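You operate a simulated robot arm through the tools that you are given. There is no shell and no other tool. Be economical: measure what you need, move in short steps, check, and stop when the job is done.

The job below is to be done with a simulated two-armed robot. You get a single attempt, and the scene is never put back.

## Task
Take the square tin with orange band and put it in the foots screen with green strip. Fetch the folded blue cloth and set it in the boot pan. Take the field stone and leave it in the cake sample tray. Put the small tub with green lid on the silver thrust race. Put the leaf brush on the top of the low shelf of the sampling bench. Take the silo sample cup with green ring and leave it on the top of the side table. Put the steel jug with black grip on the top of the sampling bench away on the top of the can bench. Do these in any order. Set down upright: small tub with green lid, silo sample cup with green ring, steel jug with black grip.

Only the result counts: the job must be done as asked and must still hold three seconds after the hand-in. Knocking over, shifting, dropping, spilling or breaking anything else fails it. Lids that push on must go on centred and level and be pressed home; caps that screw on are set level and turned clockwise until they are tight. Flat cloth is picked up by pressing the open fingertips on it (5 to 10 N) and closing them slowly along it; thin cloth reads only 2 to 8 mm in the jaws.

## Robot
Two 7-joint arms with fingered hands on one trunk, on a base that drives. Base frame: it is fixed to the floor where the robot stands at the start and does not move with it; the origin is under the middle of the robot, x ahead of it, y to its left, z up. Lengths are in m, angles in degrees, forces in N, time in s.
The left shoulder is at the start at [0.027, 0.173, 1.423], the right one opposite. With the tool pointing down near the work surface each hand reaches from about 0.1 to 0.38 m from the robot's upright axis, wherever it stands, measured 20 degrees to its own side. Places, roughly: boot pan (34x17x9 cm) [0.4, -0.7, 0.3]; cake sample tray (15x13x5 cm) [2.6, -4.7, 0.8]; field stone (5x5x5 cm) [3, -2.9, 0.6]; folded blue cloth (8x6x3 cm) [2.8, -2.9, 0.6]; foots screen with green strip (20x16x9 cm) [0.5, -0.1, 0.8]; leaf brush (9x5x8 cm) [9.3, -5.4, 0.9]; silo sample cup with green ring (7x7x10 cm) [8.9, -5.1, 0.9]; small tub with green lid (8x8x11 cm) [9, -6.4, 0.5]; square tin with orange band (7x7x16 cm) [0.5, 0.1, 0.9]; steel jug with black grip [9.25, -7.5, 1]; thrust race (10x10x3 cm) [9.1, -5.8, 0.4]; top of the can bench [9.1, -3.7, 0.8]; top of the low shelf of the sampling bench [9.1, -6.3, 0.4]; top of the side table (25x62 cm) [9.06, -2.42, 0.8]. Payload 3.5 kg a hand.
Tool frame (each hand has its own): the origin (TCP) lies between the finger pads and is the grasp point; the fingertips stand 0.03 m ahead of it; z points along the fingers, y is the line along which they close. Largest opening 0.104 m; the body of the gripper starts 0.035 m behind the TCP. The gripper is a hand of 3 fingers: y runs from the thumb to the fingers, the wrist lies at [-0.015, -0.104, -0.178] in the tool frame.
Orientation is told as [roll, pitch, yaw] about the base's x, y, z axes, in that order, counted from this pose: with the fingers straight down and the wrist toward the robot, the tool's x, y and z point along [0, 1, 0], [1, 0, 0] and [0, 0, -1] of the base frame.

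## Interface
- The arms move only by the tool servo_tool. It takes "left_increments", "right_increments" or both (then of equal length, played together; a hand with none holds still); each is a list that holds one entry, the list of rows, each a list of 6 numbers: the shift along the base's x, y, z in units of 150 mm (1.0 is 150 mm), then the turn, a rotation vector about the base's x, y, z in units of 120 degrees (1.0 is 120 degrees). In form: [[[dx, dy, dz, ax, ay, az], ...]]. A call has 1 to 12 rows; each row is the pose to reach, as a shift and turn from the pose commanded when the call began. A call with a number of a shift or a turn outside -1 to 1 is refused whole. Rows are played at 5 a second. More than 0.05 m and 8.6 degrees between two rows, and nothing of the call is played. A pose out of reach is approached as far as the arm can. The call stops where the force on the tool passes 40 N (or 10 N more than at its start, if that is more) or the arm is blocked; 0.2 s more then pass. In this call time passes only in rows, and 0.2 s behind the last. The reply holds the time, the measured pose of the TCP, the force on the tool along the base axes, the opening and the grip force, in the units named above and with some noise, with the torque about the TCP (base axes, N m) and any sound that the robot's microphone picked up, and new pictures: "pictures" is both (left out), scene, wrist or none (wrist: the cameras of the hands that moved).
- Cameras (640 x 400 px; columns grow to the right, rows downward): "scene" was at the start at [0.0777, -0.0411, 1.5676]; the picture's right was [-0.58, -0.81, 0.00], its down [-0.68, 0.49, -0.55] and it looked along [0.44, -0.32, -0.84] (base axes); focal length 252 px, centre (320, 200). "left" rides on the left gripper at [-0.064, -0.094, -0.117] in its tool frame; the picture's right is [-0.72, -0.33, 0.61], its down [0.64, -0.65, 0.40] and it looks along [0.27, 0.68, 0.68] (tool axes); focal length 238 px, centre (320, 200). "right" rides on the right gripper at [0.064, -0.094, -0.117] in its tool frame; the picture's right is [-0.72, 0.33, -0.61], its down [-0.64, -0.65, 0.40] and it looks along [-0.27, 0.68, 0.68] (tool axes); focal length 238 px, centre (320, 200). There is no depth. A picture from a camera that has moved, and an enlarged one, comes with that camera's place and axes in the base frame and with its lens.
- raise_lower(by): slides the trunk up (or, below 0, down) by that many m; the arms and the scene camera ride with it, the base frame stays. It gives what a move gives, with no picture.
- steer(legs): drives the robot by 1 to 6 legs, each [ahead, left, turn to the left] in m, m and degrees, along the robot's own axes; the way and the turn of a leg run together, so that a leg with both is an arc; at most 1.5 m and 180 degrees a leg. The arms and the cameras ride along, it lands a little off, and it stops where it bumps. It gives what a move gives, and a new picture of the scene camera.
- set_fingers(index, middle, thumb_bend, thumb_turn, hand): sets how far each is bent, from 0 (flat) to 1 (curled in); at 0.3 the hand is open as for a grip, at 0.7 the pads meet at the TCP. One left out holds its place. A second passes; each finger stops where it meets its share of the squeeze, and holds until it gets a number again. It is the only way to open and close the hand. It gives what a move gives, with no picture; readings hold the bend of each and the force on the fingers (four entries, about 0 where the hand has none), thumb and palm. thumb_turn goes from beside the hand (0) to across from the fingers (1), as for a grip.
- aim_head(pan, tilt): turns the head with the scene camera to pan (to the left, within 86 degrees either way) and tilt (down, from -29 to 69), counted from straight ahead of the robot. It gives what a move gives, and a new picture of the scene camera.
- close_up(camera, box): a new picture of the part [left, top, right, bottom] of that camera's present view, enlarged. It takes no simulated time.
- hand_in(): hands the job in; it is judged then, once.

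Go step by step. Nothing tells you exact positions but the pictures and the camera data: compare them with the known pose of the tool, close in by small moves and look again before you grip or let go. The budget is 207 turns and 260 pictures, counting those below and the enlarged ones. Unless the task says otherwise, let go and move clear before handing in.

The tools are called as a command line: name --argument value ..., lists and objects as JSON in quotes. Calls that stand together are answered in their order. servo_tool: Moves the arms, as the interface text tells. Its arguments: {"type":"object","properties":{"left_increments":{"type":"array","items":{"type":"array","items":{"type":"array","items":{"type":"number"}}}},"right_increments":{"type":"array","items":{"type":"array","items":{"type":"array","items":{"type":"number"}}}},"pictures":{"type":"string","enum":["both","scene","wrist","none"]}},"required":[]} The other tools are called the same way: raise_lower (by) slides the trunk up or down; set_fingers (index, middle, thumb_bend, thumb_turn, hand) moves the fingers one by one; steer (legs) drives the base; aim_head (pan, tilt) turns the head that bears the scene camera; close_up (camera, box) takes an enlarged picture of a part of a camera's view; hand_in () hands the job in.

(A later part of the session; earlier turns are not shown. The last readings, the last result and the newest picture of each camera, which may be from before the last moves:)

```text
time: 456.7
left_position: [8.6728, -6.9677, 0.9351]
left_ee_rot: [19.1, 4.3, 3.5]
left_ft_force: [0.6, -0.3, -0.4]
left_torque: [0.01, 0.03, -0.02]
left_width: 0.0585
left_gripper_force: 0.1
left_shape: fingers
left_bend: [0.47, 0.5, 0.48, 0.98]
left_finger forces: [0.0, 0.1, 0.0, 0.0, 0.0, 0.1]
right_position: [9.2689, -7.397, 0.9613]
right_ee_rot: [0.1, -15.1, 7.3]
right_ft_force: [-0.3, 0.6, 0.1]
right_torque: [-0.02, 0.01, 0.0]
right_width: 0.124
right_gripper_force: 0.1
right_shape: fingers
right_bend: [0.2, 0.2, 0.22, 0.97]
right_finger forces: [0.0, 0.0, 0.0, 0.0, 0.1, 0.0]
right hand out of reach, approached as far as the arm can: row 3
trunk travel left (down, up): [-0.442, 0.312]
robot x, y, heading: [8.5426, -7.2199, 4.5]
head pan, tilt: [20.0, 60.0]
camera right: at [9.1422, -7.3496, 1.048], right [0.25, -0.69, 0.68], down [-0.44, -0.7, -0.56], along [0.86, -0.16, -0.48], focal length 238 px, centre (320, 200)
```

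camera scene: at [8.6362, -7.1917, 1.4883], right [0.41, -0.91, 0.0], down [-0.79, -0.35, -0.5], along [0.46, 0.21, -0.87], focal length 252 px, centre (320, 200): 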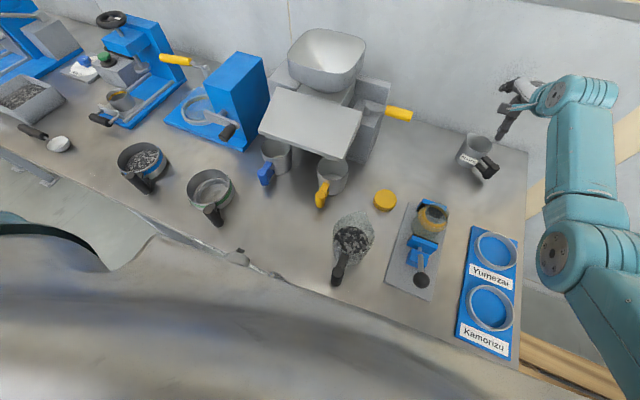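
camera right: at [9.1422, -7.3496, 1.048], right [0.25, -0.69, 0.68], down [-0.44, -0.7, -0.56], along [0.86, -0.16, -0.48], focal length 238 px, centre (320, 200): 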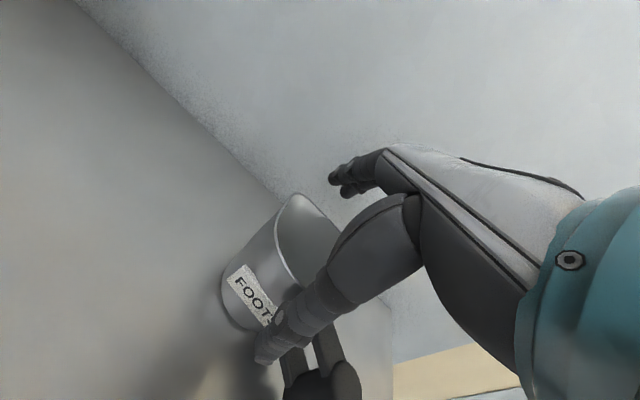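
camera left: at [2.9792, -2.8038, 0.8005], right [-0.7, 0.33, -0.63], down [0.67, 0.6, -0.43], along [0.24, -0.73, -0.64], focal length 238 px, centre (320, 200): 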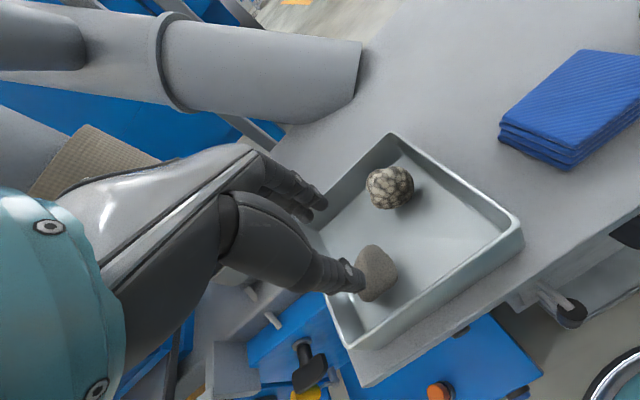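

raise_lower --by -0.03

set_fingers --hand "right" --index 0.45 --middle 0.45 --thumb_bend 0.45

close_up --camera "right" --box '[150, 130, 450, 400]'

```text
time: 457.5
left_position: [8.6672, -6.9585, 0.9017]
left_ee_rot: [20.4, 5.4, 3.4]
left_ft_force: [0.5, 0.4, 0.1]
left_torque: [0.02, 0.0, -0.07]
left_width: 0.0585
left_gripper_force: 0.0
left_shape: fingers
left_bend: [0.47, 0.5, 0.48, 0.98]
left_finger forces: [0.1, 0.0, 0.0, 0.0, 0.1, 0.0]
right_position: [9.2678, -7.4001, 0.9314]
right_ee_rot: [0.1, -15.0, 7.2]
right_ft_force: [-0.2, 0.5, -0.9]
right_torque: [-0.01, 0.01, 0.01]
right_width: 0.1241
right_gripper_force: 0.1
right_shape: fingers
right_bend: [0.2, 0.2, 0.22, 0.97]
right_finger forces: [0.0, 0.0, 0.0, 0.1, 0.0, 0.0]
trunk travel left (down, up): [-0.412, 0.342]
robot x, y, heading: [8.5438, -7.22, 4.2]
head pan, tilt: [20.0, 60.0]
```

```text
time: 458.5
left_position: [8.6692, -6.9584, 0.9008]
left_ee_rot: [20.6, 5.1, 3.4]
left_ft_force: [-0.5, 0.5, -0.2]
left_torque: [0.01, -0.05, -0.01]
left_width: 0.0587
left_gripper_force: 0.0
left_shape: fingers
left_bend: [0.47, 0.5, 0.48, 0.98]
left_finger forces: [0.0, 0.0, 0.0, 0.0, 0.1, 0.0]
right_position: [9.2689, -7.401, 0.9329]
right_ee_rot: [-0.1, -15.3, 7.3]
right_ft_force: [1.9, -0.5, 7.0]
right_torque: [0.1, -0.28, -0.07]
right_width: 0.0868
right_gripper_force: 18.2
right_shape: fingers
right_bend: [0.32, 0.45, 0.43, 0.97]
right_finger forces: [20.0, 0.1, 0.1, 0.0, 15.7, 0.0]
trunk travel left (down, up): [-0.412, 0.342]
robot x, y, heading: [8.5489, -7.2213, 4.2]
head pan, tilt: [20.0, 60.0]
```

```text
1.48 times, centred on (300, 265) of right
camera zoom: at [9.1416, -7.3519, 1.0194], right [0.24, -0.69, 0.68], down [-0.44, -0.7, -0.56], along [0.86, -0.16, -0.48], focal length 353 px, centre (350, 104)
```

zoom: 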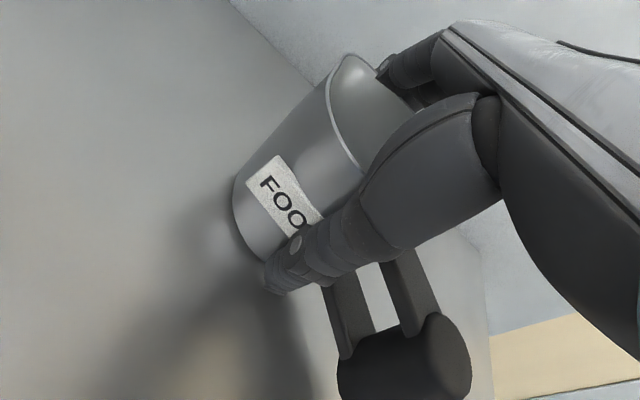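

Index and thumb have contact; tighten and lift slightly.

set_fingers --hand "right" --index 0.6 --middle 0.65 --thumb_bend 0.65

raise_lower --by 0.06

close_up --camera "right" --box '[150, 130, 450, 400]'

```text
time: 459.5
left_position: [8.6681, -6.958, 0.9021]
left_ee_rot: [20.6, 4.9, 3.5]
left_ft_force: [0.4, -0.9, 0.1]
left_torque: [0.0, 0.03, -0.02]
left_width: 0.0587
left_gripper_force: 0.0
left_shape: fingers
left_bend: [0.47, 0.5, 0.48, 0.98]
left_finger forces: [0.0, 0.0, 0.1, 0.0, 0.0, 0.0]
right_position: [9.2672, -7.4, 0.9319]
right_ee_rot: [-0.1, -15.0, 7.3]
right_ft_force: [0.6, -2.6, 6.3]
right_torque: [0.08, -0.16, -0.04]
right_width: 0.0813
right_gripper_force: 30.7
right_shape: fingers
right_bend: [0.3, 0.56, 0.47, 0.97]
right_finger forces: [22.0, 8.7, 0.1, 0.1, 29.8, 0.0]
trunk travel left (down, up): [-0.412, 0.342]
robot x, y, heading: [8.5448, -7.224, 4.2]
head pan, tilt: [20.0, 60.0]
```

```text
time: 460.5
left_position: [8.6655, -6.9578, 0.9626]
left_ee_rot: [20.6, 5.4, 3.3]
left_ft_force: [1.2, 0.5, -0.4]
left_torque: [-0.03, 0.01, 0.03]
left_width: 0.0586
left_gripper_force: 0.0
left_shape: fingers
left_bend: [0.47, 0.5, 0.48, 0.98]
left_finger forces: [0.0, 0.1, 0.1, 0.0, 0.0, 0.0]
right_position: [9.267, -7.3996, 0.9923]
right_ee_rot: [0.0, -15.2, 7.4]
right_ft_force: [-0.5, -0.2, -2.5]
right_torque: [0.04, -0.05, 0.01]
right_width: 0.0808
right_gripper_force: 28.7
right_shape: fingers
right_bend: [0.3, 0.56, 0.47, 0.96]
right_finger forces: [20.0, 8.6, 0.0, 0.0, 29.0, 0.0]
trunk travel left (down, up): [-0.472, 0.282]
robot x, y, heading: [8.5421, -7.225, 4.1]
head pan, tilt: [20.0, 60.0]
```

```text
1.48 times, centred on (300, 265) of right
camera zoom: at [9.1399, -7.3519, 1.0789], right [0.25, -0.69, 0.68], down [-0.44, -0.7, -0.56], along [0.86, -0.16, -0.48], focal length 353 px, centre (350, 104)
```

zoom: 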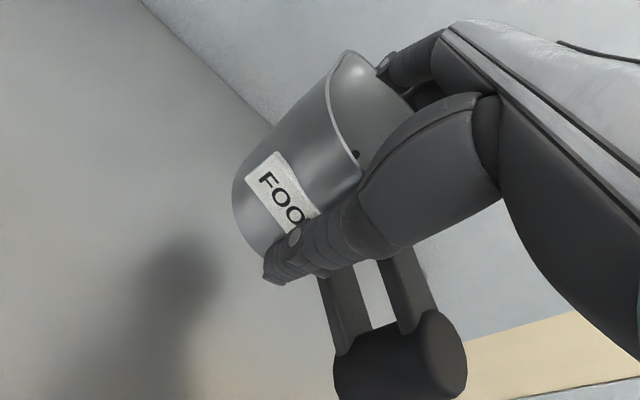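

The jug is lifted upright. Raise it clear, back out and drive to the can bench.

raise_lower --by 0.15

steer --legs '[[-0.8, 0, 0], [0, 1.5, -4], [0, 1.5, 0], [0, 0.55, 0]]'

aim_head --pan 0 --tilt 35

```text
time: 462.2
left_position: [8.6672, -6.9578, 1.1135]
left_ee_rot: [20.6, 5.0, 3.5]
left_ft_force: [-0.1, -0.3, 0.6]
left_torque: [-0.01, -0.02, -0.01]
left_width: 0.0584
left_gripper_force: 0.0
left_shape: fingers
left_bend: [0.47, 0.5, 0.48, 0.98]
left_finger forces: [0.1, 0.0, 0.1, 0.0, 0.1, 0.0]
right_position: [9.2672, -7.399, 1.1607]
right_ee_rot: [-0.1, -16.5, 7.3]
right_ft_force: [0.8, -0.5, -1.5]
right_torque: [0.03, -0.08, 0.04]
right_width: 0.0811
right_gripper_force: 28.7
right_shape: fingers
right_bend: [0.3, 0.56, 0.47, 0.96]
right_finger forces: [19.9, 8.6, 0.0, 0.1, 29.0, 0.1]
trunk travel left (down, up): [-0.622, 0.132]
robot x, y, heading: [8.5453, -7.2252, 4.0]
head pan, tilt: [20.0, 60.0]
```

```text
time: 483.1
left_position: [7.8299, -3.5257, 1.1112]
left_ee_rot: [20.6, 4.8, -1.0]
left_ft_force: [0.4, -0.9, -0.4]
left_torque: [0.0, 0.01, -0.01]
left_width: 0.0583
left_gripper_force: 0.0
left_shape: fingers
left_bend: [0.47, 0.5, 0.48, 0.98]
left_finger forces: [0.0, 0.0, 0.2, 0.1, 0.1, 0.1]
right_position: [8.3891, -4.0126, 1.1591]
right_ee_rot: [-0.1, -16.5, 2.6]
right_ft_force: [-0.1, 0.7, -1.9]
right_torque: [0.02, -0.02, 0.01]
right_width: 0.0811
right_gripper_force: 28.8
right_shape: fingers
right_bend: [0.3, 0.56, 0.47, 0.96]
right_finger forces: [19.8, 8.7, 0.1, 0.1, 28.8, 0.1]
trunk travel left (down, up): [-0.622, 0.132]
robot x, y, heading: [7.6812, -3.7771, -0.1]
head pan, tilt: [20.0, 60.0]
camera scene: at [7.7592, -3.7562, 1.6689], right [0.34, -0.94, 0.0], down [-0.82, -0.29, -0.5], along [0.47, 0.17, -0.87], focal length 252 px, centre (320, 200)
```

scene: 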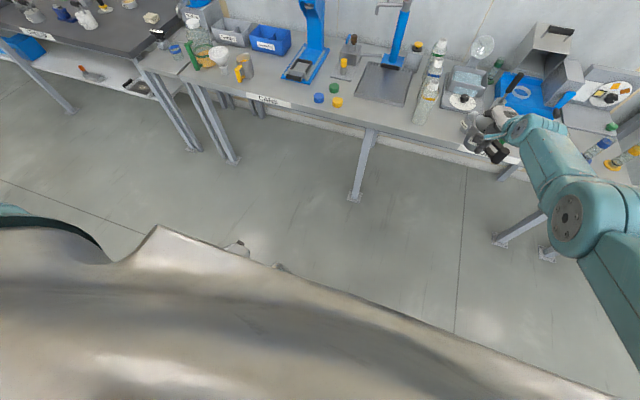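

```text
time: 484.0
left_position: [7.8286, -3.5256, 1.1125]
left_ee_rot: [20.7, 4.8, -0.9]
left_ft_force: [0.3, -0.7, -0.4]
left_torque: [0.01, 0.01, 0.01]
left_width: 0.0586
left_gripper_force: 0.0
left_shape: fingers
left_bend: [0.47, 0.5, 0.48, 0.98]
left_finger forces: [0.0, 0.1, 0.0, 0.0, 0.0, 0.0]
right_position: [8.3884, -4.0141, 1.1606]
right_ee_rot: [-0.1, -16.4, 2.7]
right_ft_force: [-0.1, -0.7, -1.7]
right_torque: [0.01, -0.05, -0.01]
right_width: 0.081
right_gripper_force: 29.0
right_shape: fingers
right_bend: [0.3, 0.56, 0.47, 0.96]
right_finger forces: [19.8, 8.7, 0.0, 0.0, 28.9, 0.0]
trunk travel left (down, up): [-0.622, 0.132]
robot x, y, heading: [7.6811, -3.7784, -0.4]
head pan, tilt: [0.0, 35.0]
camera scene: at [7.7845, -3.7793, 1.7031], right [-0.01, -1.0, 0.0], down [-0.57, 0.0, -0.82], along [0.82, 0.0, -0.57], focal length 252 px, centre (320, 200)
```

scene: 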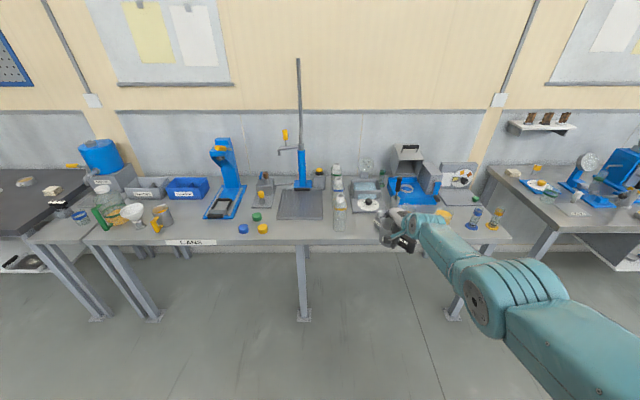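

close_up --camera "scene" --box '[80, 150, 420, 260]'

```text
1.88 times, centred on (250, 205) of scene
camera zoom: at [7.7845, -3.7793, 1.7031], right [-0.01, -1.0, 0.0], down [-0.57, 0.0, -0.82], along [0.82, 0.0, -0.57], focal length 475 px, centre (452, 191)
```

zoom: 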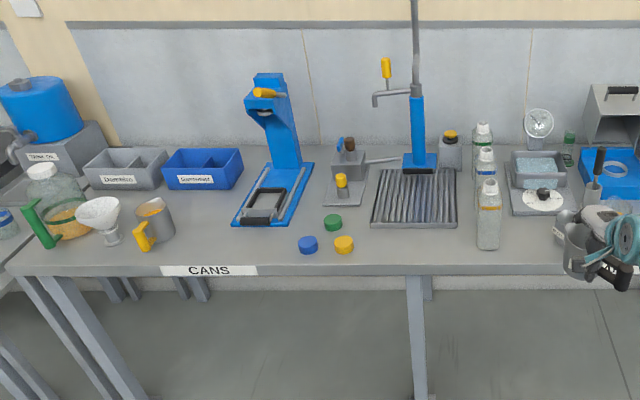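

There's a clear strip in front of the grate at about [8.755, −3.68]. Strafe left, then drive forward with the jug high.

steer --legs '[[0, 0.334, 0.4], [0.36, 0, 0]]'

raise_lower --by -0.18

close_up --camera "right" --box '[0, 0, 640, 400]'

```text
time: 488.1
left_position: [8.1869, -3.1857, 1.1126]
left_ee_rot: [20.7, 4.9, -0.8]
left_ft_force: [-0.3, 0.4, 0.6]
left_torque: [0.0, -0.03, 0.02]
left_width: 0.0588
left_gripper_force: 0.2
left_shape: fingers
left_bend: [0.47, 0.5, 0.48, 0.98]
left_finger forces: [0.0, 0.0, 0.1, 0.1, 0.0, 0.1]
right_position: [8.7499, -3.6729, 1.1605]
right_ee_rot: [-0.1, -16.6, 3.0]
right_ft_force: [0.3, 0.5, -1.1]
right_torque: [0.03, -0.05, -0.01]
right_width: 0.0809
right_gripper_force: 29.0
right_shape: fingers
right_bend: [0.3, 0.56, 0.47, 0.96]
right_finger forces: [19.9, 8.6, 0.1, 0.0, 28.8, 0.0]
trunk travel left (down, up): [-0.622, 0.132]
robot x, y, heading: [8.0402, -3.4425, 0.2]
head pan, tilt: [0.0, 35.0]
camera scene: at [8.1443, -3.4406, 1.7032], right [0.0, -1.0, 0.0], down [-0.57, 0.0, -0.82], along [0.82, 0.0, -0.57], focal length 252 px, centre (320, 200)
```

scene: 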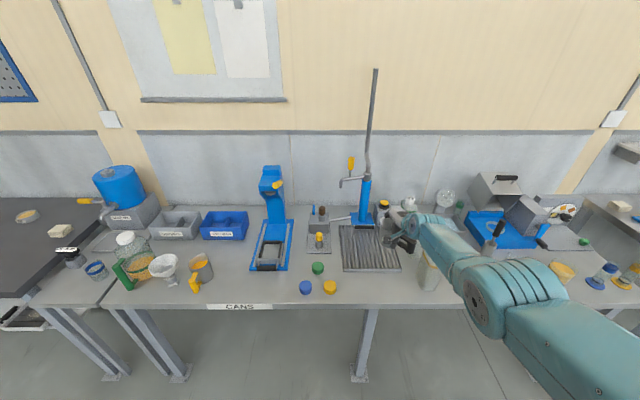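

```text
time: 490.1
left_position: [8.1861, -3.1825, 0.9326]
left_ee_rot: [20.9, 5.0, -0.5]
left_ft_force: [0.2, 0.4, 0.1]
left_torque: [0.0, 0.0, -0.01]
left_width: 0.0585
left_gripper_force: 0.0
left_shape: fingers
left_bend: [0.47, 0.5, 0.48, 0.98]
left_finger forces: [0.0, 0.1, 0.1, 0.0, 0.0, 0.1]
right_position: [8.7504, -3.6731, 0.9793]
right_ee_rot: [0.0, -16.4, 2.9]
right_ft_force: [-0.3, 0.7, -1.6]
right_torque: [0.01, -0.02, -0.05]
right_width: 0.0808
right_gripper_force: 28.9
right_shape: fingers
right_bend: [0.3, 0.56, 0.47, 0.96]
right_finger forces: [19.6, 8.6, 0.1, 0.1, 28.5, 0.1]
trunk travel left (down, up): [-0.442, 0.312]
robot x, y, heading: [8.0438, -3.4385, -0.1]
head pan, tilt: [0.0, 35.0]
```

```text
1.00 times, centred on (320, 200) of right (not enlarged: the box is as wide or as high as the picture)
camera zoom: at [8.6245, -3.6151, 1.0642], right [0.17, -0.71, 0.68], down [-0.48, -0.67, -0.57], along [0.86, -0.23, -0.46], focal length 238 px, centre (320, 200)
```

zoom: 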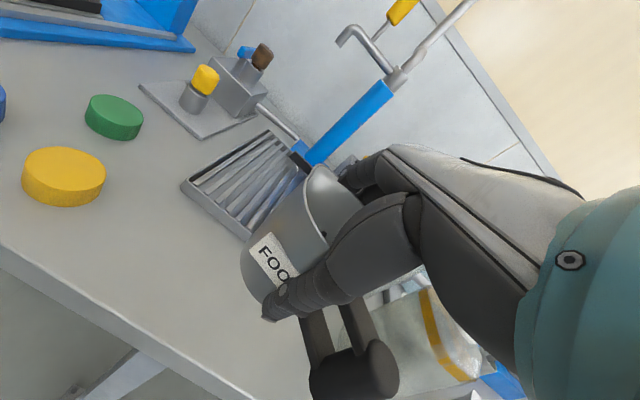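

It will land centred in the free strip. Level it and lower until contact.

servo_tool --right_increments '[[[0, 0, -0.1, 0, 0.011, 0], [0, 0, -0.22, 0, 0.011, 0], [0, 0, -0.28, 0, 0.011, 0]]]' --pictures "none"

servo_tool --right_increments '[[[0, 0, -0.03, 0, 0, 0], [0, 0, -0.06, 0, 0, 0]]]' --pictures "none"

```text
time: 490.9
left_position: [8.1873, -3.1837, 0.9334]
left_ee_rot: [21.0, 5.0, -0.5]
left_ft_force: [0.1, 0.1, 0.5]
left_torque: [0.02, -0.01, -0.02]
left_width: 0.0587
left_gripper_force: 0.2
left_shape: fingers
left_bend: [0.47, 0.5, 0.48, 0.98]
left_finger forces: [0.0, 0.1, 0.0, 0.1, 0.0, 0.1]
right_position: [8.7454, -3.672, 0.9462]
right_ee_rot: [-0.1, -15.2, 3.0]
right_ft_force: [-0.7, 0.2, -0.5]
right_torque: [0.0, -0.03, 0.01]
right_width: 0.081
right_gripper_force: 27.9
right_shape: fingers
right_bend: [0.3, 0.56, 0.47, 0.96]
right_finger forces: [19.3, 8.8, 0.0, 0.0, 28.3, 0.0]
right hand out of reach, approached as far as the arm can: row 2, 3
trunk travel left (down, up): [-0.442, 0.312]
robot x, y, heading: [8.0444, -3.4414, 0.0]
head pan, tilt: [0.0, 35.0]
```

```text
time: 491.6
left_position: [8.1861, -3.1831, 0.9329]
left_ee_rot: [21.0, 5.0, -0.6]
left_ft_force: [0.3, 0.4, 0.5]
left_torque: [0.01, -0.01, -0.01]
left_width: 0.0588
left_gripper_force: 0.1
left_shape: fingers
left_bend: [0.47, 0.5, 0.48, 0.98]
left_finger forces: [0.1, 0.0, 0.0, 0.0, 0.0, 0.0]
right_position: [8.7426, -3.673, 0.9387]
right_ee_rot: [-0.2, -15.2, 2.9]
right_ft_force: [-0.5, -1.2, -1.9]
right_torque: [0.04, -0.06, -0.01]
right_width: 0.081
right_gripper_force: 27.7
right_shape: fingers
right_bend: [0.3, 0.56, 0.47, 0.96]
right_finger forces: [19.2, 8.8, 0.0, 0.1, 28.0, 0.1]
right hand out of reach, approached as far as the arm can: row 2
trunk travel left (down, up): [-0.442, 0.312]
robot x, y, heading: [8.0418, -3.4387, 0.1]
head pan, tilt: [0.0, 35.0]
```

steer --legs '[[0.014, 0, 0]]'

raise_lower --by -0.012

```text
time: 492.3
left_position: [8.2009, -3.1825, 0.9327]
left_ee_rot: [21.0, 5.0, -0.7]
left_ft_force: [0.2, 0.7, -0.7]
left_torque: [-0.01, 0.0, 0.01]
left_width: 0.0588
left_gripper_force: 0.2
left_shape: fingers
left_bend: [0.47, 0.5, 0.48, 0.98]
left_finger forces: [0.1, 0.0, 0.0, 0.0, 0.1, 0.1]
right_position: [8.7565, -3.6733, 0.9378]
right_ee_rot: [0.0, -15.3, 3.0]
right_ft_force: [-0.1, 0.3, -1.8]
right_torque: [0.06, -0.03, 0.02]
right_width: 0.0809
right_gripper_force: 28.0
right_shape: fingers
right_bend: [0.3, 0.56, 0.47, 0.96]
right_finger forces: [19.2, 8.8, 0.0, 0.0, 28.0, 0.1]
trunk travel left (down, up): [-0.442, 0.312]
robot x, y, heading: [8.0537, -3.4371, -0.0]
head pan, tilt: [0.0, 35.0]
camera scene: at [8.1764, -3.4405, 1.5226], right [0.0, -1.0, 0.0], down [-0.57, 0.0, -0.82], along [0.82, 0.0, -0.57], focal length 252 px, centre (320, 200)
```

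scene: 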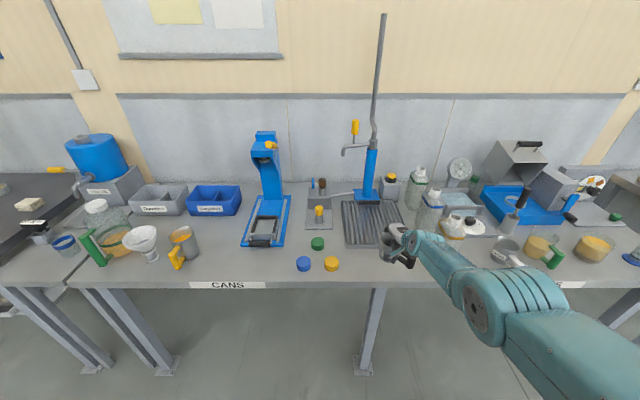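

```text
time: 492.9
left_position: [8.2006, -3.1828, 0.9218]
left_ee_rot: [21.1, 5.0, -0.6]
left_ft_force: [0.3, -0.2, 0.3]
left_torque: [0.01, 0.01, -0.01]
left_width: 0.0584
left_gripper_force: 0.0
left_shape: fingers
left_bend: [0.47, 0.5, 0.48, 0.98]
left_finger forces: [0.0, 0.1, 0.0, 0.0, 0.1, 0.0]
right_position: [8.7579, -3.6724, 0.9261]
right_ee_rot: [-0.1, -15.1, 3.0]
right_ft_force: [-0.9, -0.6, -1.5]
right_torque: [0.01, -0.06, 0.0]
right_width: 0.081
right_gripper_force: 27.9
right_shape: fingers
right_bend: [0.3, 0.56, 0.47, 0.96]
right_finger forces: [19.2, 8.9, 0.0, 0.0, 27.9, 0.1]
trunk travel left (down, up): [-0.43, 0.324]
robot x, y, heading: [8.0584, -3.4378, -0.1]
head pan, tilt: [0.0, 35.0]
```

raise_lower --by -0.012

```text
time: 493.5
left_position: [8.2004, -3.1816, 0.9067]
left_ee_rot: [21.4, 4.9, -0.5]
left_ft_force: [0.3, -0.9, 1.1]
left_torque: [0.01, 0.02, 0.01]
left_width: 0.0585
left_gripper_force: 0.0
left_shape: fingers
left_bend: [0.47, 0.5, 0.48, 0.98]
left_finger forces: [0.0, 0.0, 0.0, 0.0, 0.0, 0.0]
right_position: [8.7588, -3.6723, 0.9131]
right_ee_rot: [0.0, -15.2, 3.1]
right_ft_force: [0.0, 0.0, -0.9]
right_torque: [0.02, -0.04, 0.0]
right_width: 0.0809
right_gripper_force: 28.3
right_shape: fingers
right_bend: [0.3, 0.56, 0.47, 0.96]
right_finger forces: [19.1, 8.9, 0.1, 0.1, 27.9, 0.0]
trunk travel left (down, up): [-0.418, 0.336]
robot x, y, heading: [8.0534, -3.4444, -0.1]
head pan, tilt: [0.0, 35.0]
```

raise_lower --by -0.01

close_up --camera "right" --box '[100, 100, 500, 400]'

```text
time: 494.1
left_position: [8.2011, -3.1804, 0.8981]
left_ee_rot: [21.3, 5.1, -0.4]
left_ft_force: [-0.3, -0.5, -0.4]
left_torque: [-0.01, -0.02, 0.01]
left_width: 0.0583
left_gripper_force: 0.1
left_shape: fingers
left_bend: [0.47, 0.5, 0.48, 0.98]
left_finger forces: [0.1, 0.1, 0.0, 0.0, 0.1, 0.1]
right_position: [8.7603, -3.6732, 0.9011]
right_ee_rot: [-0.1, -15.0, 3.0]
right_ft_force: [-0.1, -0.3, -2.0]
right_torque: [0.03, -0.03, -0.03]
right_width: 0.0811
right_gripper_force: 28.4
right_shape: fingers
right_bend: [0.3, 0.56, 0.47, 0.96]
right_finger forces: [19.1, 8.8, 0.0, 0.0, 28.0, 0.0]
trunk travel left (down, up): [-0.408, 0.346]
robot x, y, heading: [8.0557, -3.4403, -0.2]
head pan, tilt: [0.0, 35.0]
```

```text
1.33 times, centred on (300, 250) of right
camera zoom: at [8.636, -3.6155, 0.9896], right [0.19, -0.71, 0.68], down [-0.49, -0.67, -0.56], along [0.85, -0.22, -0.48], focal length 318 px, centre (347, 133)
```

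zoom: 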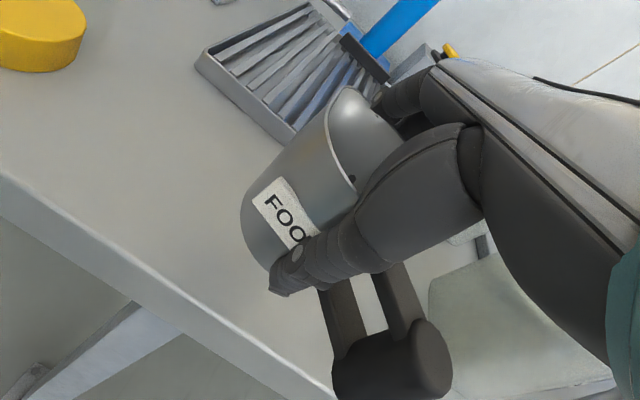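

raise_lower --by -0.012

```text
time: 494.7
left_position: [8.1991, -3.1801, 0.8864]
left_ee_rot: [21.4, 5.1, -0.4]
left_ft_force: [-0.5, 0.4, 0.2]
left_torque: [0.01, -0.03, -0.01]
left_width: 0.0586
left_gripper_force: 0.1
left_shape: fingers
left_bend: [0.47, 0.5, 0.48, 0.98]
left_finger forces: [0.0, 0.1, 0.1, 0.0, 0.0, 0.0]
right_position: [8.7609, -3.6732, 0.8876]
right_ee_rot: [0.1, -14.9, 3.0]
right_ft_force: [-0.6, -0.1, -0.4]
right_torque: [0.02, -0.04, 0.01]
right_width: 0.0812
right_gripper_force: 28.1
right_shape: fingers
right_bend: [0.3, 0.56, 0.47, 0.96]
right_finger forces: [19.0, 8.8, 0.0, 0.0, 27.9, 0.0]
trunk travel left (down, up): [-0.396, 0.358]
robot x, y, heading: [8.0557, -3.4438, -0.1]
head pan, tilt: [0.0, 35.0]
```

raise_lower --by -0.01

close_up --camera "right" --box '[100, 100, 500, 400]'

```text
time: 495.3
left_position: [8.1992, -3.1796, 0.8764]
left_ee_rot: [21.3, 5.2, -0.4]
left_ft_force: [-0.1, 0.4, 0.1]
left_torque: [-0.03, 0.03, -0.01]
left_width: 0.0588
left_gripper_force: 0.2
left_shape: fingers
left_bend: [0.47, 0.5, 0.48, 0.98]
left_finger forces: [0.1, 0.0, 0.1, 0.1, 0.1, 0.1]
right_position: [8.7617, -3.673, 0.8772]
right_ee_rot: [-0.1, -14.8, 2.9]
right_ft_force: [-0.6, 0.9, -1.6]
right_torque: [0.02, -0.05, -0.02]
right_width: 0.0809
right_gripper_force: 27.7
right_shape: fingers
right_bend: [0.3, 0.56, 0.47, 0.96]
right_finger forces: [19.1, 8.7, 0.1, 0.0, 27.9, 0.1]
trunk travel left (down, up): [-0.386, 0.368]
robot x, y, heading: [8.0569, -3.437, 0.1]
head pan, tilt: [0.0, 35.0]
```

```text
1.33 times, centred on (300, 250) of right
camera zoom: at [8.6386, -3.6158, 0.9651], right [0.2, -0.71, 0.68], down [-0.49, -0.67, -0.56], along [0.85, -0.22, -0.48], focal length 318 px, centre (347, 133)
```

zoom: 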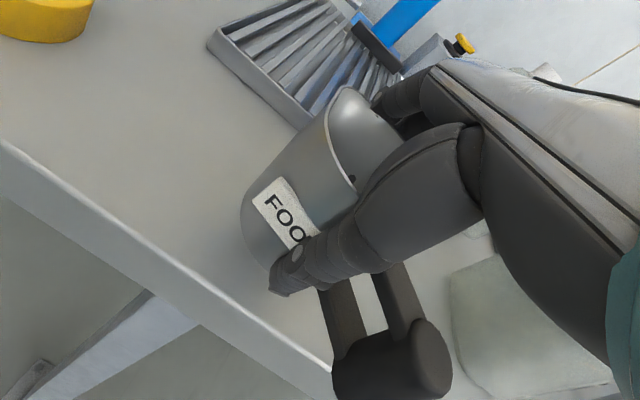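

raise_lower --by -0.01

```text
time: 495.9
left_position: [8.1994, -3.1784, 0.8662]
left_ee_rot: [21.5, 5.1, -0.3]
left_ft_force: [-0.1, -0.5, -0.6]
left_torque: [0.01, 0.0, 0.01]
left_width: 0.0586
left_gripper_force: 0.0
left_shape: fingers
left_bend: [0.47, 0.5, 0.48, 0.98]
left_finger forces: [0.0, 0.0, 0.1, 0.0, 0.0, 0.1]
right_position: [8.7631, -3.6728, 0.8661]
right_ee_rot: [0.0, -14.5, 3.0]
right_ft_force: [-0.6, -0.3, -2.4]
right_torque: [0.05, -0.03, 0.01]
right_width: 0.0813
right_gripper_force: 27.5
right_shape: fingers
right_bend: [0.3, 0.56, 0.47, 0.96]
right_finger forces: [19.1, 8.8, 0.1, 0.1, 28.0, 0.0]
trunk travel left (down, up): [-0.376, 0.378]
robot x, y, heading: [8.0561, -3.4396, -0.2]
head pan, tilt: [0.0, 35.0]
```

raise_lower --by -0.01

close_up --camera "right" --box '[100, 100, 500, 400]'

```text
time: 496.4
left_position: [8.2, -3.1791, 0.8571]
left_ee_rot: [21.5, 5.2, -0.4]
left_ft_force: [0.5, 0.3, -0.6]
left_torque: [0.03, -0.03, 0.02]
left_width: 0.0585
left_gripper_force: 0.1
left_shape: fingers
left_bend: [0.47, 0.5, 0.48, 0.98]
left_finger forces: [0.0, 0.0, 0.0, 0.0, 0.1, 0.1]
right_position: [8.7638, -3.6729, 0.853]
right_ee_rot: [0.1, -14.5, 3.1]
right_ft_force: [0.1, -0.1, -1.3]
right_torque: [-0.04, 0.0, -0.02]
right_width: 0.0808
right_gripper_force: 27.8
right_shape: fingers
right_bend: [0.3, 0.56, 0.47, 0.96]
right_finger forces: [19.1, 8.8, 0.0, 0.0, 27.9, 0.0]
trunk travel left (down, up): [-0.366, 0.388]
robot x, y, heading: [8.054, -3.4421, -0.3]
head pan, tilt: [0.0, 35.0]
```

```text
1.33 times, centred on (300, 250) of right
camera zoom: at [8.6413, -3.616, 0.9426], right [0.2, -0.71, 0.67], down [-0.5, -0.67, -0.56], along [0.85, -0.22, -0.49], focal length 318 px, centre (347, 133)
```

zoom: 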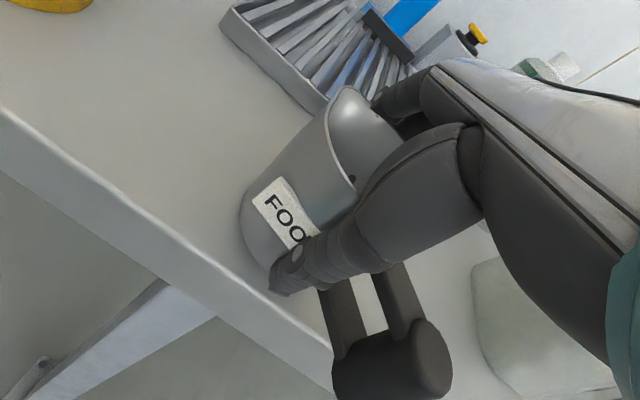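

The can bench is lower than thought (about 0.78) and its edge is nearer; I'll raise slightly, move 5.4 cm further in, and continue down.

raise_lower --by 0.02

steer --legs '[[0.053, 0, 0]]'

raise_lower --by -0.025

close_up --camera "right" --box '[100, 100, 500, 400]'

```text
time: 497.1
left_position: [8.1986, -3.1808, 0.8759]
left_ee_rot: [21.5, 5.4, -0.5]
left_ft_force: [-0.2, -0.4, -0.9]
left_torque: [-0.01, -0.01, 0.01]
left_width: 0.0585
left_gripper_force: 0.1
left_shape: fingers
left_bend: [0.47, 0.5, 0.48, 0.98]
left_finger forces: [0.0, 0.0, 0.0, 0.1, 0.0, 0.0]
right_position: [8.7634, -3.6736, 0.8749]
right_ee_rot: [0.0, -14.6, 2.8]
right_ft_force: [0.5, -0.2, -1.4]
right_torque: [0.02, -0.02, 0.0]
right_width: 0.0809
right_gripper_force: 27.8
right_shape: fingers
right_bend: [0.3, 0.56, 0.47, 0.96]
right_finger forces: [19.0, 8.8, 0.0, 0.0, 27.7, 0.0]
trunk travel left (down, up): [-0.386, 0.368]
robot x, y, heading: [8.0553, -3.4381, 0.0]
head pan, tilt: [0.0, 35.0]
```

```text
time: 498.0
left_position: [8.2533, -3.1806, 0.8775]
left_ee_rot: [21.6, 5.2, -0.6]
left_ft_force: [0.1, -0.3, -0.4]
left_torque: [0.0, -0.01, 0.04]
left_width: 0.0585
left_gripper_force: 0.1
left_shape: fingers
left_bend: [0.47, 0.5, 0.48, 0.98]
left_finger forces: [0.0, 0.0, 0.0, 0.0, 0.0, 0.1]
right_position: [8.8144, -3.6738, 0.8741]
right_ee_rot: [0.0, -14.5, 2.9]
right_ft_force: [1.2, 0.5, -1.2]
right_torque: [0.02, -0.01, 0.02]
right_width: 0.0809
right_gripper_force: 27.5
right_shape: fingers
right_bend: [0.3, 0.56, 0.47, 0.96]
right_finger forces: [19.0, 8.7, 0.0, 0.1, 27.7, 0.0]
trunk travel left (down, up): [-0.386, 0.368]
robot x, y, heading: [8.1099, -3.4417, -0.2]
head pan, tilt: [0.0, 35.0]
camera scene: at [8.2428, -3.4407, 1.466], right [0.0, -1.0, 0.0], down [-0.57, 0.0, -0.82], along [0.82, 0.0, -0.57], focal length 252 px, centre (320, 200)
```

scene: 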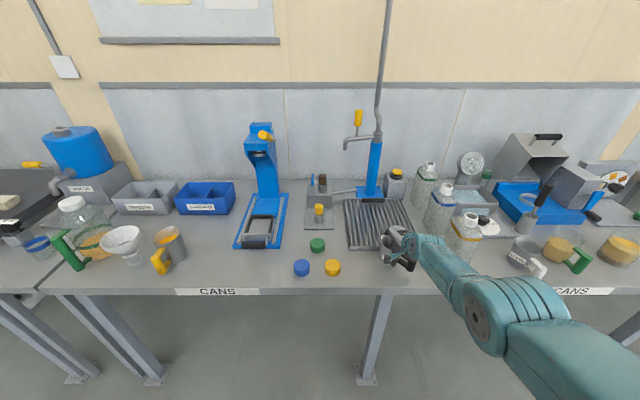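

```text
time: 498.8
left_position: [8.252, -3.1792, 0.8518]
left_ee_rot: [21.6, 5.2, -0.6]
left_ft_force: [1.0, 0.1, 1.3]
left_torque: [0.02, 0.02, -0.01]
left_width: 0.0587
left_gripper_force: 0.1
left_shape: fingers
left_bend: [0.47, 0.5, 0.48, 0.98]
left_finger forces: [0.0, 0.0, 0.1, 0.0, 0.0, 0.0]
right_position: [8.8153, -3.6738, 0.8528]
right_ee_rot: [0.0, -14.8, 2.8]
right_ft_force: [0.4, -0.3, 3.9]
right_torque: [0.05, -0.18, 0.01]
right_width: 0.0804
right_gripper_force: 29.3
right_shape: fingers
right_bend: [0.3, 0.56, 0.48, 0.96]
right_finger forces: [20.9, 9.2, 0.0, 0.0, 28.5, 0.1]
trunk travel left (down, up): [-0.361, 0.393]
robot x, y, heading: [8.1096, -3.4386, -0.0]
head pan, tilt: [0.0, 35.0]
```

```text
1.33 times, centred on (300, 250) of right
camera zoom: at [8.693, -3.6158, 0.94], right [0.2, -0.71, 0.68], down [-0.5, -0.67, -0.56], along [0.85, -0.23, -0.48], focal length 318 px, centre (347, 133)
```

zoom: 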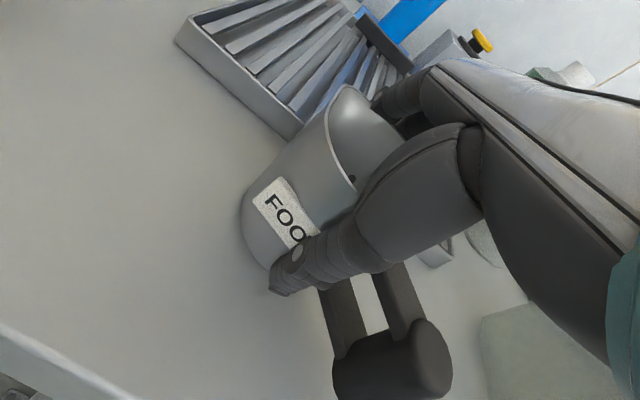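

Contact felt, well inside the edge and clear of the grate. Release and lift away.

set_fingers --hand "right" --index 0.2 --middle 0.22 --thumb_bend 0.25

raise_lower --by 0.18

close_up --camera "right" --box '[0, 0, 640, 400]'

```text
time: 499.8
left_position: [8.2513, -3.1787, 0.8507]
left_ee_rot: [21.6, 5.1, -0.6]
left_ft_force: [0.1, -0.4, 0.3]
left_torque: [0.01, 0.01, 0.03]
left_width: 0.0587
left_gripper_force: 0.0
left_shape: fingers
left_bend: [0.47, 0.5, 0.48, 0.98]
left_finger forces: [0.0, 0.0, 0.0, 0.0, 0.0, 0.0]
right_position: [8.8149, -3.6745, 0.8514]
right_ee_rot: [0.0, -14.7, 2.9]
right_ft_force: [-0.1, -0.4, -0.2]
right_torque: [0.02, 0.0, -0.03]
right_width: 0.1213
right_gripper_force: 0.1
right_shape: fingers
right_bend: [0.2, 0.22, 0.25, 0.97]
right_finger forces: [0.1, 0.0, 0.0, 0.0, 0.0, 0.0]
trunk travel left (down, up): [-0.361, 0.393]
robot x, y, heading: [8.1107, -3.4373, -0.1]
head pan, tilt: [0.0, 35.0]
```

```text
time: 501.8
left_position: [8.2519, -3.1798, 1.0324]
left_ee_rot: [21.3, 5.0, -0.5]
left_ft_force: [-0.2, 0.0, 0.0]
left_torque: [-0.03, 0.01, -0.01]
left_width: 0.0587
left_gripper_force: 0.0
left_shape: fingers
left_bend: [0.47, 0.5, 0.48, 0.98]
left_finger forces: [0.0, 0.0, 0.0, 0.0, 0.0, 0.0]
right_position: [8.8179, -3.6757, 1.0692]
right_ee_rot: [-0.3, -17.7, 2.9]
right_ft_force: [-0.3, 0.2, 1.0]
right_torque: [-0.01, -0.01, 0.02]
right_width: 0.121
right_gripper_force: 0.1
right_shape: fingers
right_bend: [0.2, 0.22, 0.25, 0.97]
right_finger forces: [0.0, 0.0, 0.1, 0.0, 0.0, 0.1]
trunk travel left (down, up): [-0.541, 0.213]
robot x, y, heading: [8.1096, -3.4444, 0.1]
head pan, tilt: [0.0, 35.0]
```

```text
1.00 times, centred on (320, 200) of right (not enlarged: the box is as wide or as high as the picture)
camera zoom: at [8.6898, -3.6159, 1.1499], right [0.16, -0.71, 0.69], down [-0.47, -0.67, -0.58], along [0.87, -0.23, -0.44], focal length 238 px, centre (320, 200)
```

zoom: 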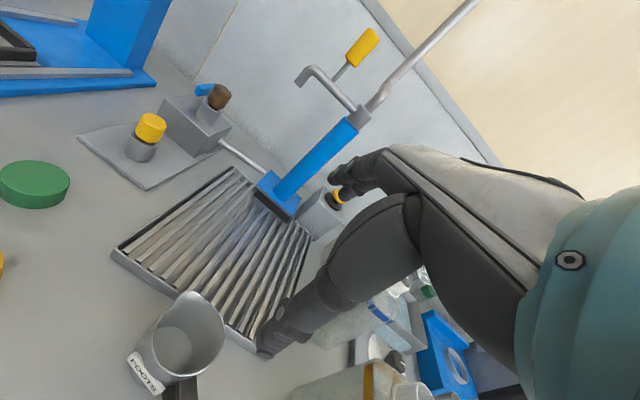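

The jug stands upright on the can bench. Now the green-ringed cup: back out, go right, and approach with the right hand high.

steer --legs '[[-0.35, 0, 0], [0, -1.36, 0], [0.42, 0, 0]]'

close_up --camera "right" --box '[0, 0, 640, 400]'

```text
time: 512.7
left_position: [8.3211, -4.5759, 1.0305]
left_ee_rot: [21.5, 5.1, -1.6]
left_ft_force: [-0.4, -0.5, 0.1]
left_torque: [-0.02, 0.0, 0.0]
left_width: 0.0585
left_gripper_force: 0.1
left_shape: fingers
left_bend: [0.47, 0.5, 0.48, 0.98]
left_finger forces: [0.0, 0.1, 0.0, 0.1, 0.0, 0.1]
right_position: [8.8748, -5.0809, 1.0678]
right_ee_rot: [-0.2, -17.7, 1.9]
right_ft_force: [-0.1, 0.7, 0.4]
right_torque: [0.04, -0.01, 0.0]
right_width: 0.1211
right_gripper_force: 0.0
right_shape: fingers
right_bend: [0.2, 0.22, 0.25, 0.97]
right_finger forces: [0.1, 0.0, 0.0, 0.0, 0.0, 0.0]
trunk travel left (down, up): [-0.541, 0.213]
robot x, y, heading: [8.1694, -4.8306, -1.2]
head pan, tilt: [0.0, 35.0]
camera scene: at [8.2774, -4.8357, 1.622], right [-0.02, -1.0, 0.0], down [-0.57, 0.01, -0.82], along [0.82, -0.02, -0.57], focal length 252 px, centre (320, 200)
```

scene: 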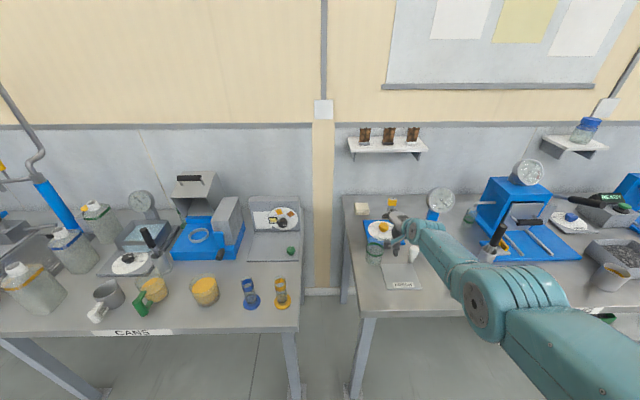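

```text
1.00 times, centred on (320, 200) of right (not enlarged: the box is as wide or as high as the picture)
camera zoom: at [8.7487, -5.0198, 1.15], right [0.15, -0.71, 0.69], down [-0.48, -0.66, -0.58], along [0.87, -0.24, -0.44], focal length 238 px, centre (320, 200)
```

zoom: 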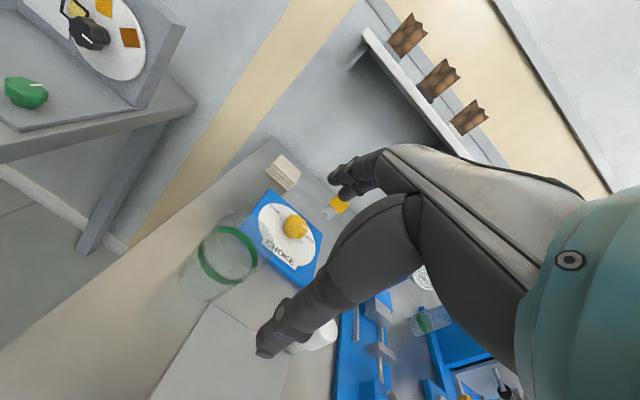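

Cup ≈ [8.94, −5.05]. Move over it and lower.

steer --legs '[[0.065, 0.031, 0]]'

raise_lower --by -0.08

close_up --camera "right" --box '[100, 100, 500, 400]'

```text
time: 513.8
left_position: [8.3841, -4.5452, 1.0317]
left_ee_rot: [21.4, 5.2, -1.6]
left_ft_force: [-0.2, -0.7, -0.2]
left_torque: [-0.01, 0.03, 0.02]
left_width: 0.0586
left_gripper_force: 0.1
left_shape: fingers
left_bend: [0.47, 0.5, 0.48, 0.98]
left_finger forces: [0.0, 0.0, 0.1, 0.1, 0.0, 0.0]
right_position: [8.9407, -5.0495, 1.069]
right_ee_rot: [-0.3, -17.7, 1.9]
right_ft_force: [0.0, 0.3, -0.2]
right_torque: [0.03, 0.0, 0.0]
right_width: 0.121
right_gripper_force: 0.0
right_shape: fingers
right_bend: [0.2, 0.22, 0.25, 0.97]
right_finger forces: [0.0, 0.0, 0.1, 0.1, 0.0, 0.0]
trunk travel left (down, up): [-0.541, 0.213]
robot x, y, heading: [8.2343, -4.8038, -1.2]
head pan, tilt: [0.0, 35.0]
camera scene: at [8.3437, -4.8052, 1.6219], right [-0.02, -1.0, 0.0], down [-0.57, 0.01, -0.82], along [0.82, -0.02, -0.57], focal length 252 px, centre (320, 200)
```

scene: 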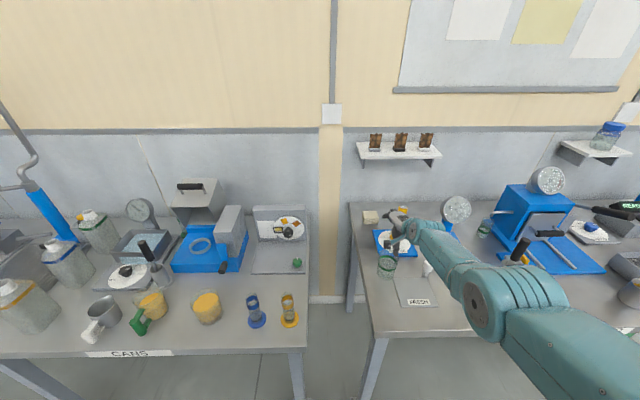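

```text
time: 514.9
left_position: [8.3845, -4.5466, 0.9518]
left_ee_rot: [21.5, 5.0, -1.6]
left_ft_force: [0.0, -0.2, 0.4]
left_torque: [0.04, -0.01, 0.02]
left_width: 0.0587
left_gripper_force: 0.0
left_shape: fingers
left_bend: [0.47, 0.5, 0.48, 0.98]
left_finger forces: [0.0, 0.0, 0.0, 0.0, 0.0, 0.0]
right_position: [8.9394, -5.0507, 0.9893]
right_ee_rot: [-0.2, -17.7, 1.9]
right_ft_force: [0.6, -0.2, 0.5]
right_torque: [-0.03, -0.01, -0.03]
right_width: 0.1213
right_gripper_force: 0.0
right_shape: fingers
right_bend: [0.2, 0.22, 0.25, 0.97]
right_finger forces: [0.1, 0.0, 0.1, 0.0, 0.0, 0.0]
trunk travel left (down, up): [-0.461, 0.293]
robot x, y, heading: [8.2374, -4.8033, -0.9]
head pan, tilt: [0.0, 35.0]
```

```text
1.33 times, centred on (300, 250) of right
camera zoom: at [8.8133, -4.9899, 1.0704], right [0.15, -0.71, 0.69], down [-0.48, -0.66, -0.58], along [0.87, -0.24, -0.44], focal length 318 px, centre (347, 133)
```

zoom: 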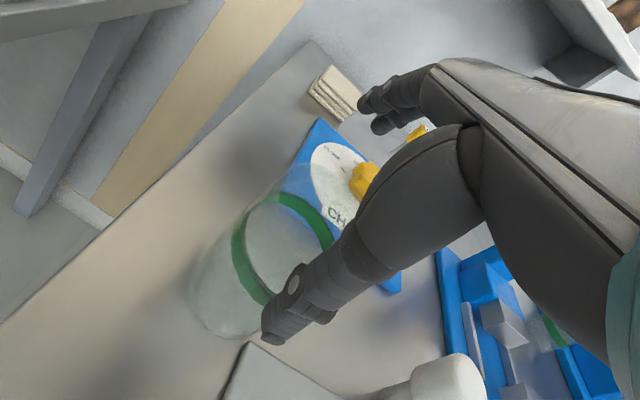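

steer --legs '[[-0.012, -0.002, 0]]'

raise_lower --by -0.045

close_up --camera "right" --box '[100, 100, 500, 400]'

```text
time: 515.7
left_position: [8.373, -4.5466, 0.9513]
left_ee_rot: [21.5, 5.1, -1.6]
left_ft_force: [-0.8, -0.4, 0.5]
left_torque: [-0.01, -0.02, -0.02]
left_width: 0.0586
left_gripper_force: 0.1
left_shape: fingers
left_bend: [0.47, 0.5, 0.48, 0.98]
left_finger forces: [0.0, 0.0, 0.1, 0.0, 0.0, 0.1]
right_position: [8.9289, -5.0521, 0.9888]
right_ee_rot: [-0.1, -17.7, 1.9]
right_ft_force: [-0.1, -0.7, -1.0]
right_torque: [0.0, 0.01, 0.02]
right_width: 0.1211
right_gripper_force: 0.0
right_shape: fingers
right_bend: [0.2, 0.22, 0.25, 0.97]
right_finger forces: [0.0, 0.0, 0.0, 0.0, 0.0, 0.0]
trunk travel left (down, up): [-0.461, 0.293]
robot x, y, heading: [8.2213, -4.8045, -1.1]
head pan, tilt: [0.0, 35.0]
camera scene: at [8.3407, -4.8078, 1.5417], right [-0.02, -1.0, 0.0], down [-0.57, 0.01, -0.82], along [0.82, -0.02, -0.57], focal length 252 px, centre (320, 200)
```

scene: 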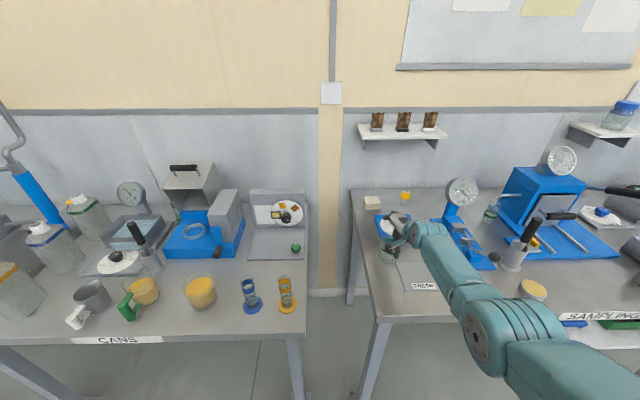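

```text
time: 516.5
left_position: [8.3717, -4.5474, 0.907]
left_ee_rot: [21.5, 5.0, -1.6]
left_ft_force: [0.5, -0.4, -0.5]
left_torque: [0.04, 0.0, 0.02]
left_width: 0.0587
left_gripper_force: 0.0
left_shape: fingers
left_bend: [0.47, 0.5, 0.48, 0.98]
left_finger forces: [0.0, 0.0, 0.0, 0.0, 0.1, 0.0]
right_position: [8.9283, -5.0524, 0.9441]
right_ee_rot: [-0.1, -17.6, 1.8]
right_ft_force: [-0.1, 0.2, 0.3]
right_torque: [0.0, -0.02, -0.01]
right_width: 0.1212
right_gripper_force: 0.0
right_shape: fingers
right_bend: [0.2, 0.22, 0.25, 0.97]
right_finger forces: [0.0, 0.0, 0.0, 0.1, 0.0, 0.0]
trunk travel left (down, up): [-0.416, 0.338]
robot x, y, heading: [8.2234, -4.8065, -0.9]
head pan, tilt: [0.0, 35.0]
```

```text
1.33 times, centred on (300, 250) of right
camera zoom: at [8.8018, -4.9919, 1.0254], right [0.15, -0.71, 0.69], down [-0.48, -0.66, -0.58], along [0.87, -0.24, -0.44], focal length 318 px, centre (347, 133)
```

zoom: 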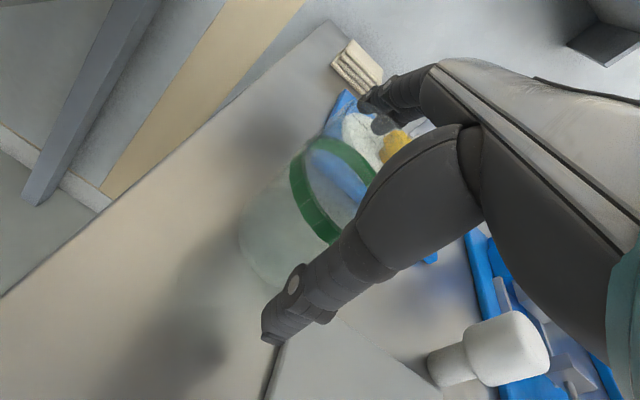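

Well placed around the cup; close gently.

set_fingers --hand "right" --index 0.4 --middle 0.42 --thumb_bend 0.45

```text
time: 517.5
left_position: [8.3719, -4.5463, 0.9076]
left_ee_rot: [21.5, 5.1, -1.6]
left_ft_force: [0.2, -0.1, 0.4]
left_torque: [-0.01, 0.0, 0.03]
left_width: 0.0585
left_gripper_force: 0.1
left_shape: fingers
left_bend: [0.47, 0.5, 0.48, 0.98]
left_finger forces: [0.0, 0.0, 0.1, 0.0, 0.0, 0.1]
right_position: [8.9275, -5.0513, 0.9463]
right_ee_rot: [-0.2, -17.9, 2.0]
right_ft_force: [4.1, 0.5, 8.3]
right_torque: [-0.01, 0.01, 0.03]
right_width: 0.0836
right_gripper_force: 7.4
right_shape: fingers
right_bend: [0.34, 0.42, 0.41, 0.97]
right_finger forces: [11.1, 0.0, 0.0, 0.0, 3.4, 0.1]
trunk travel left (down, up): [-0.416, 0.338]
robot x, y, heading: [8.2231, -4.8044, -1.1]
head pan, tilt: [0.0, 35.0]
```

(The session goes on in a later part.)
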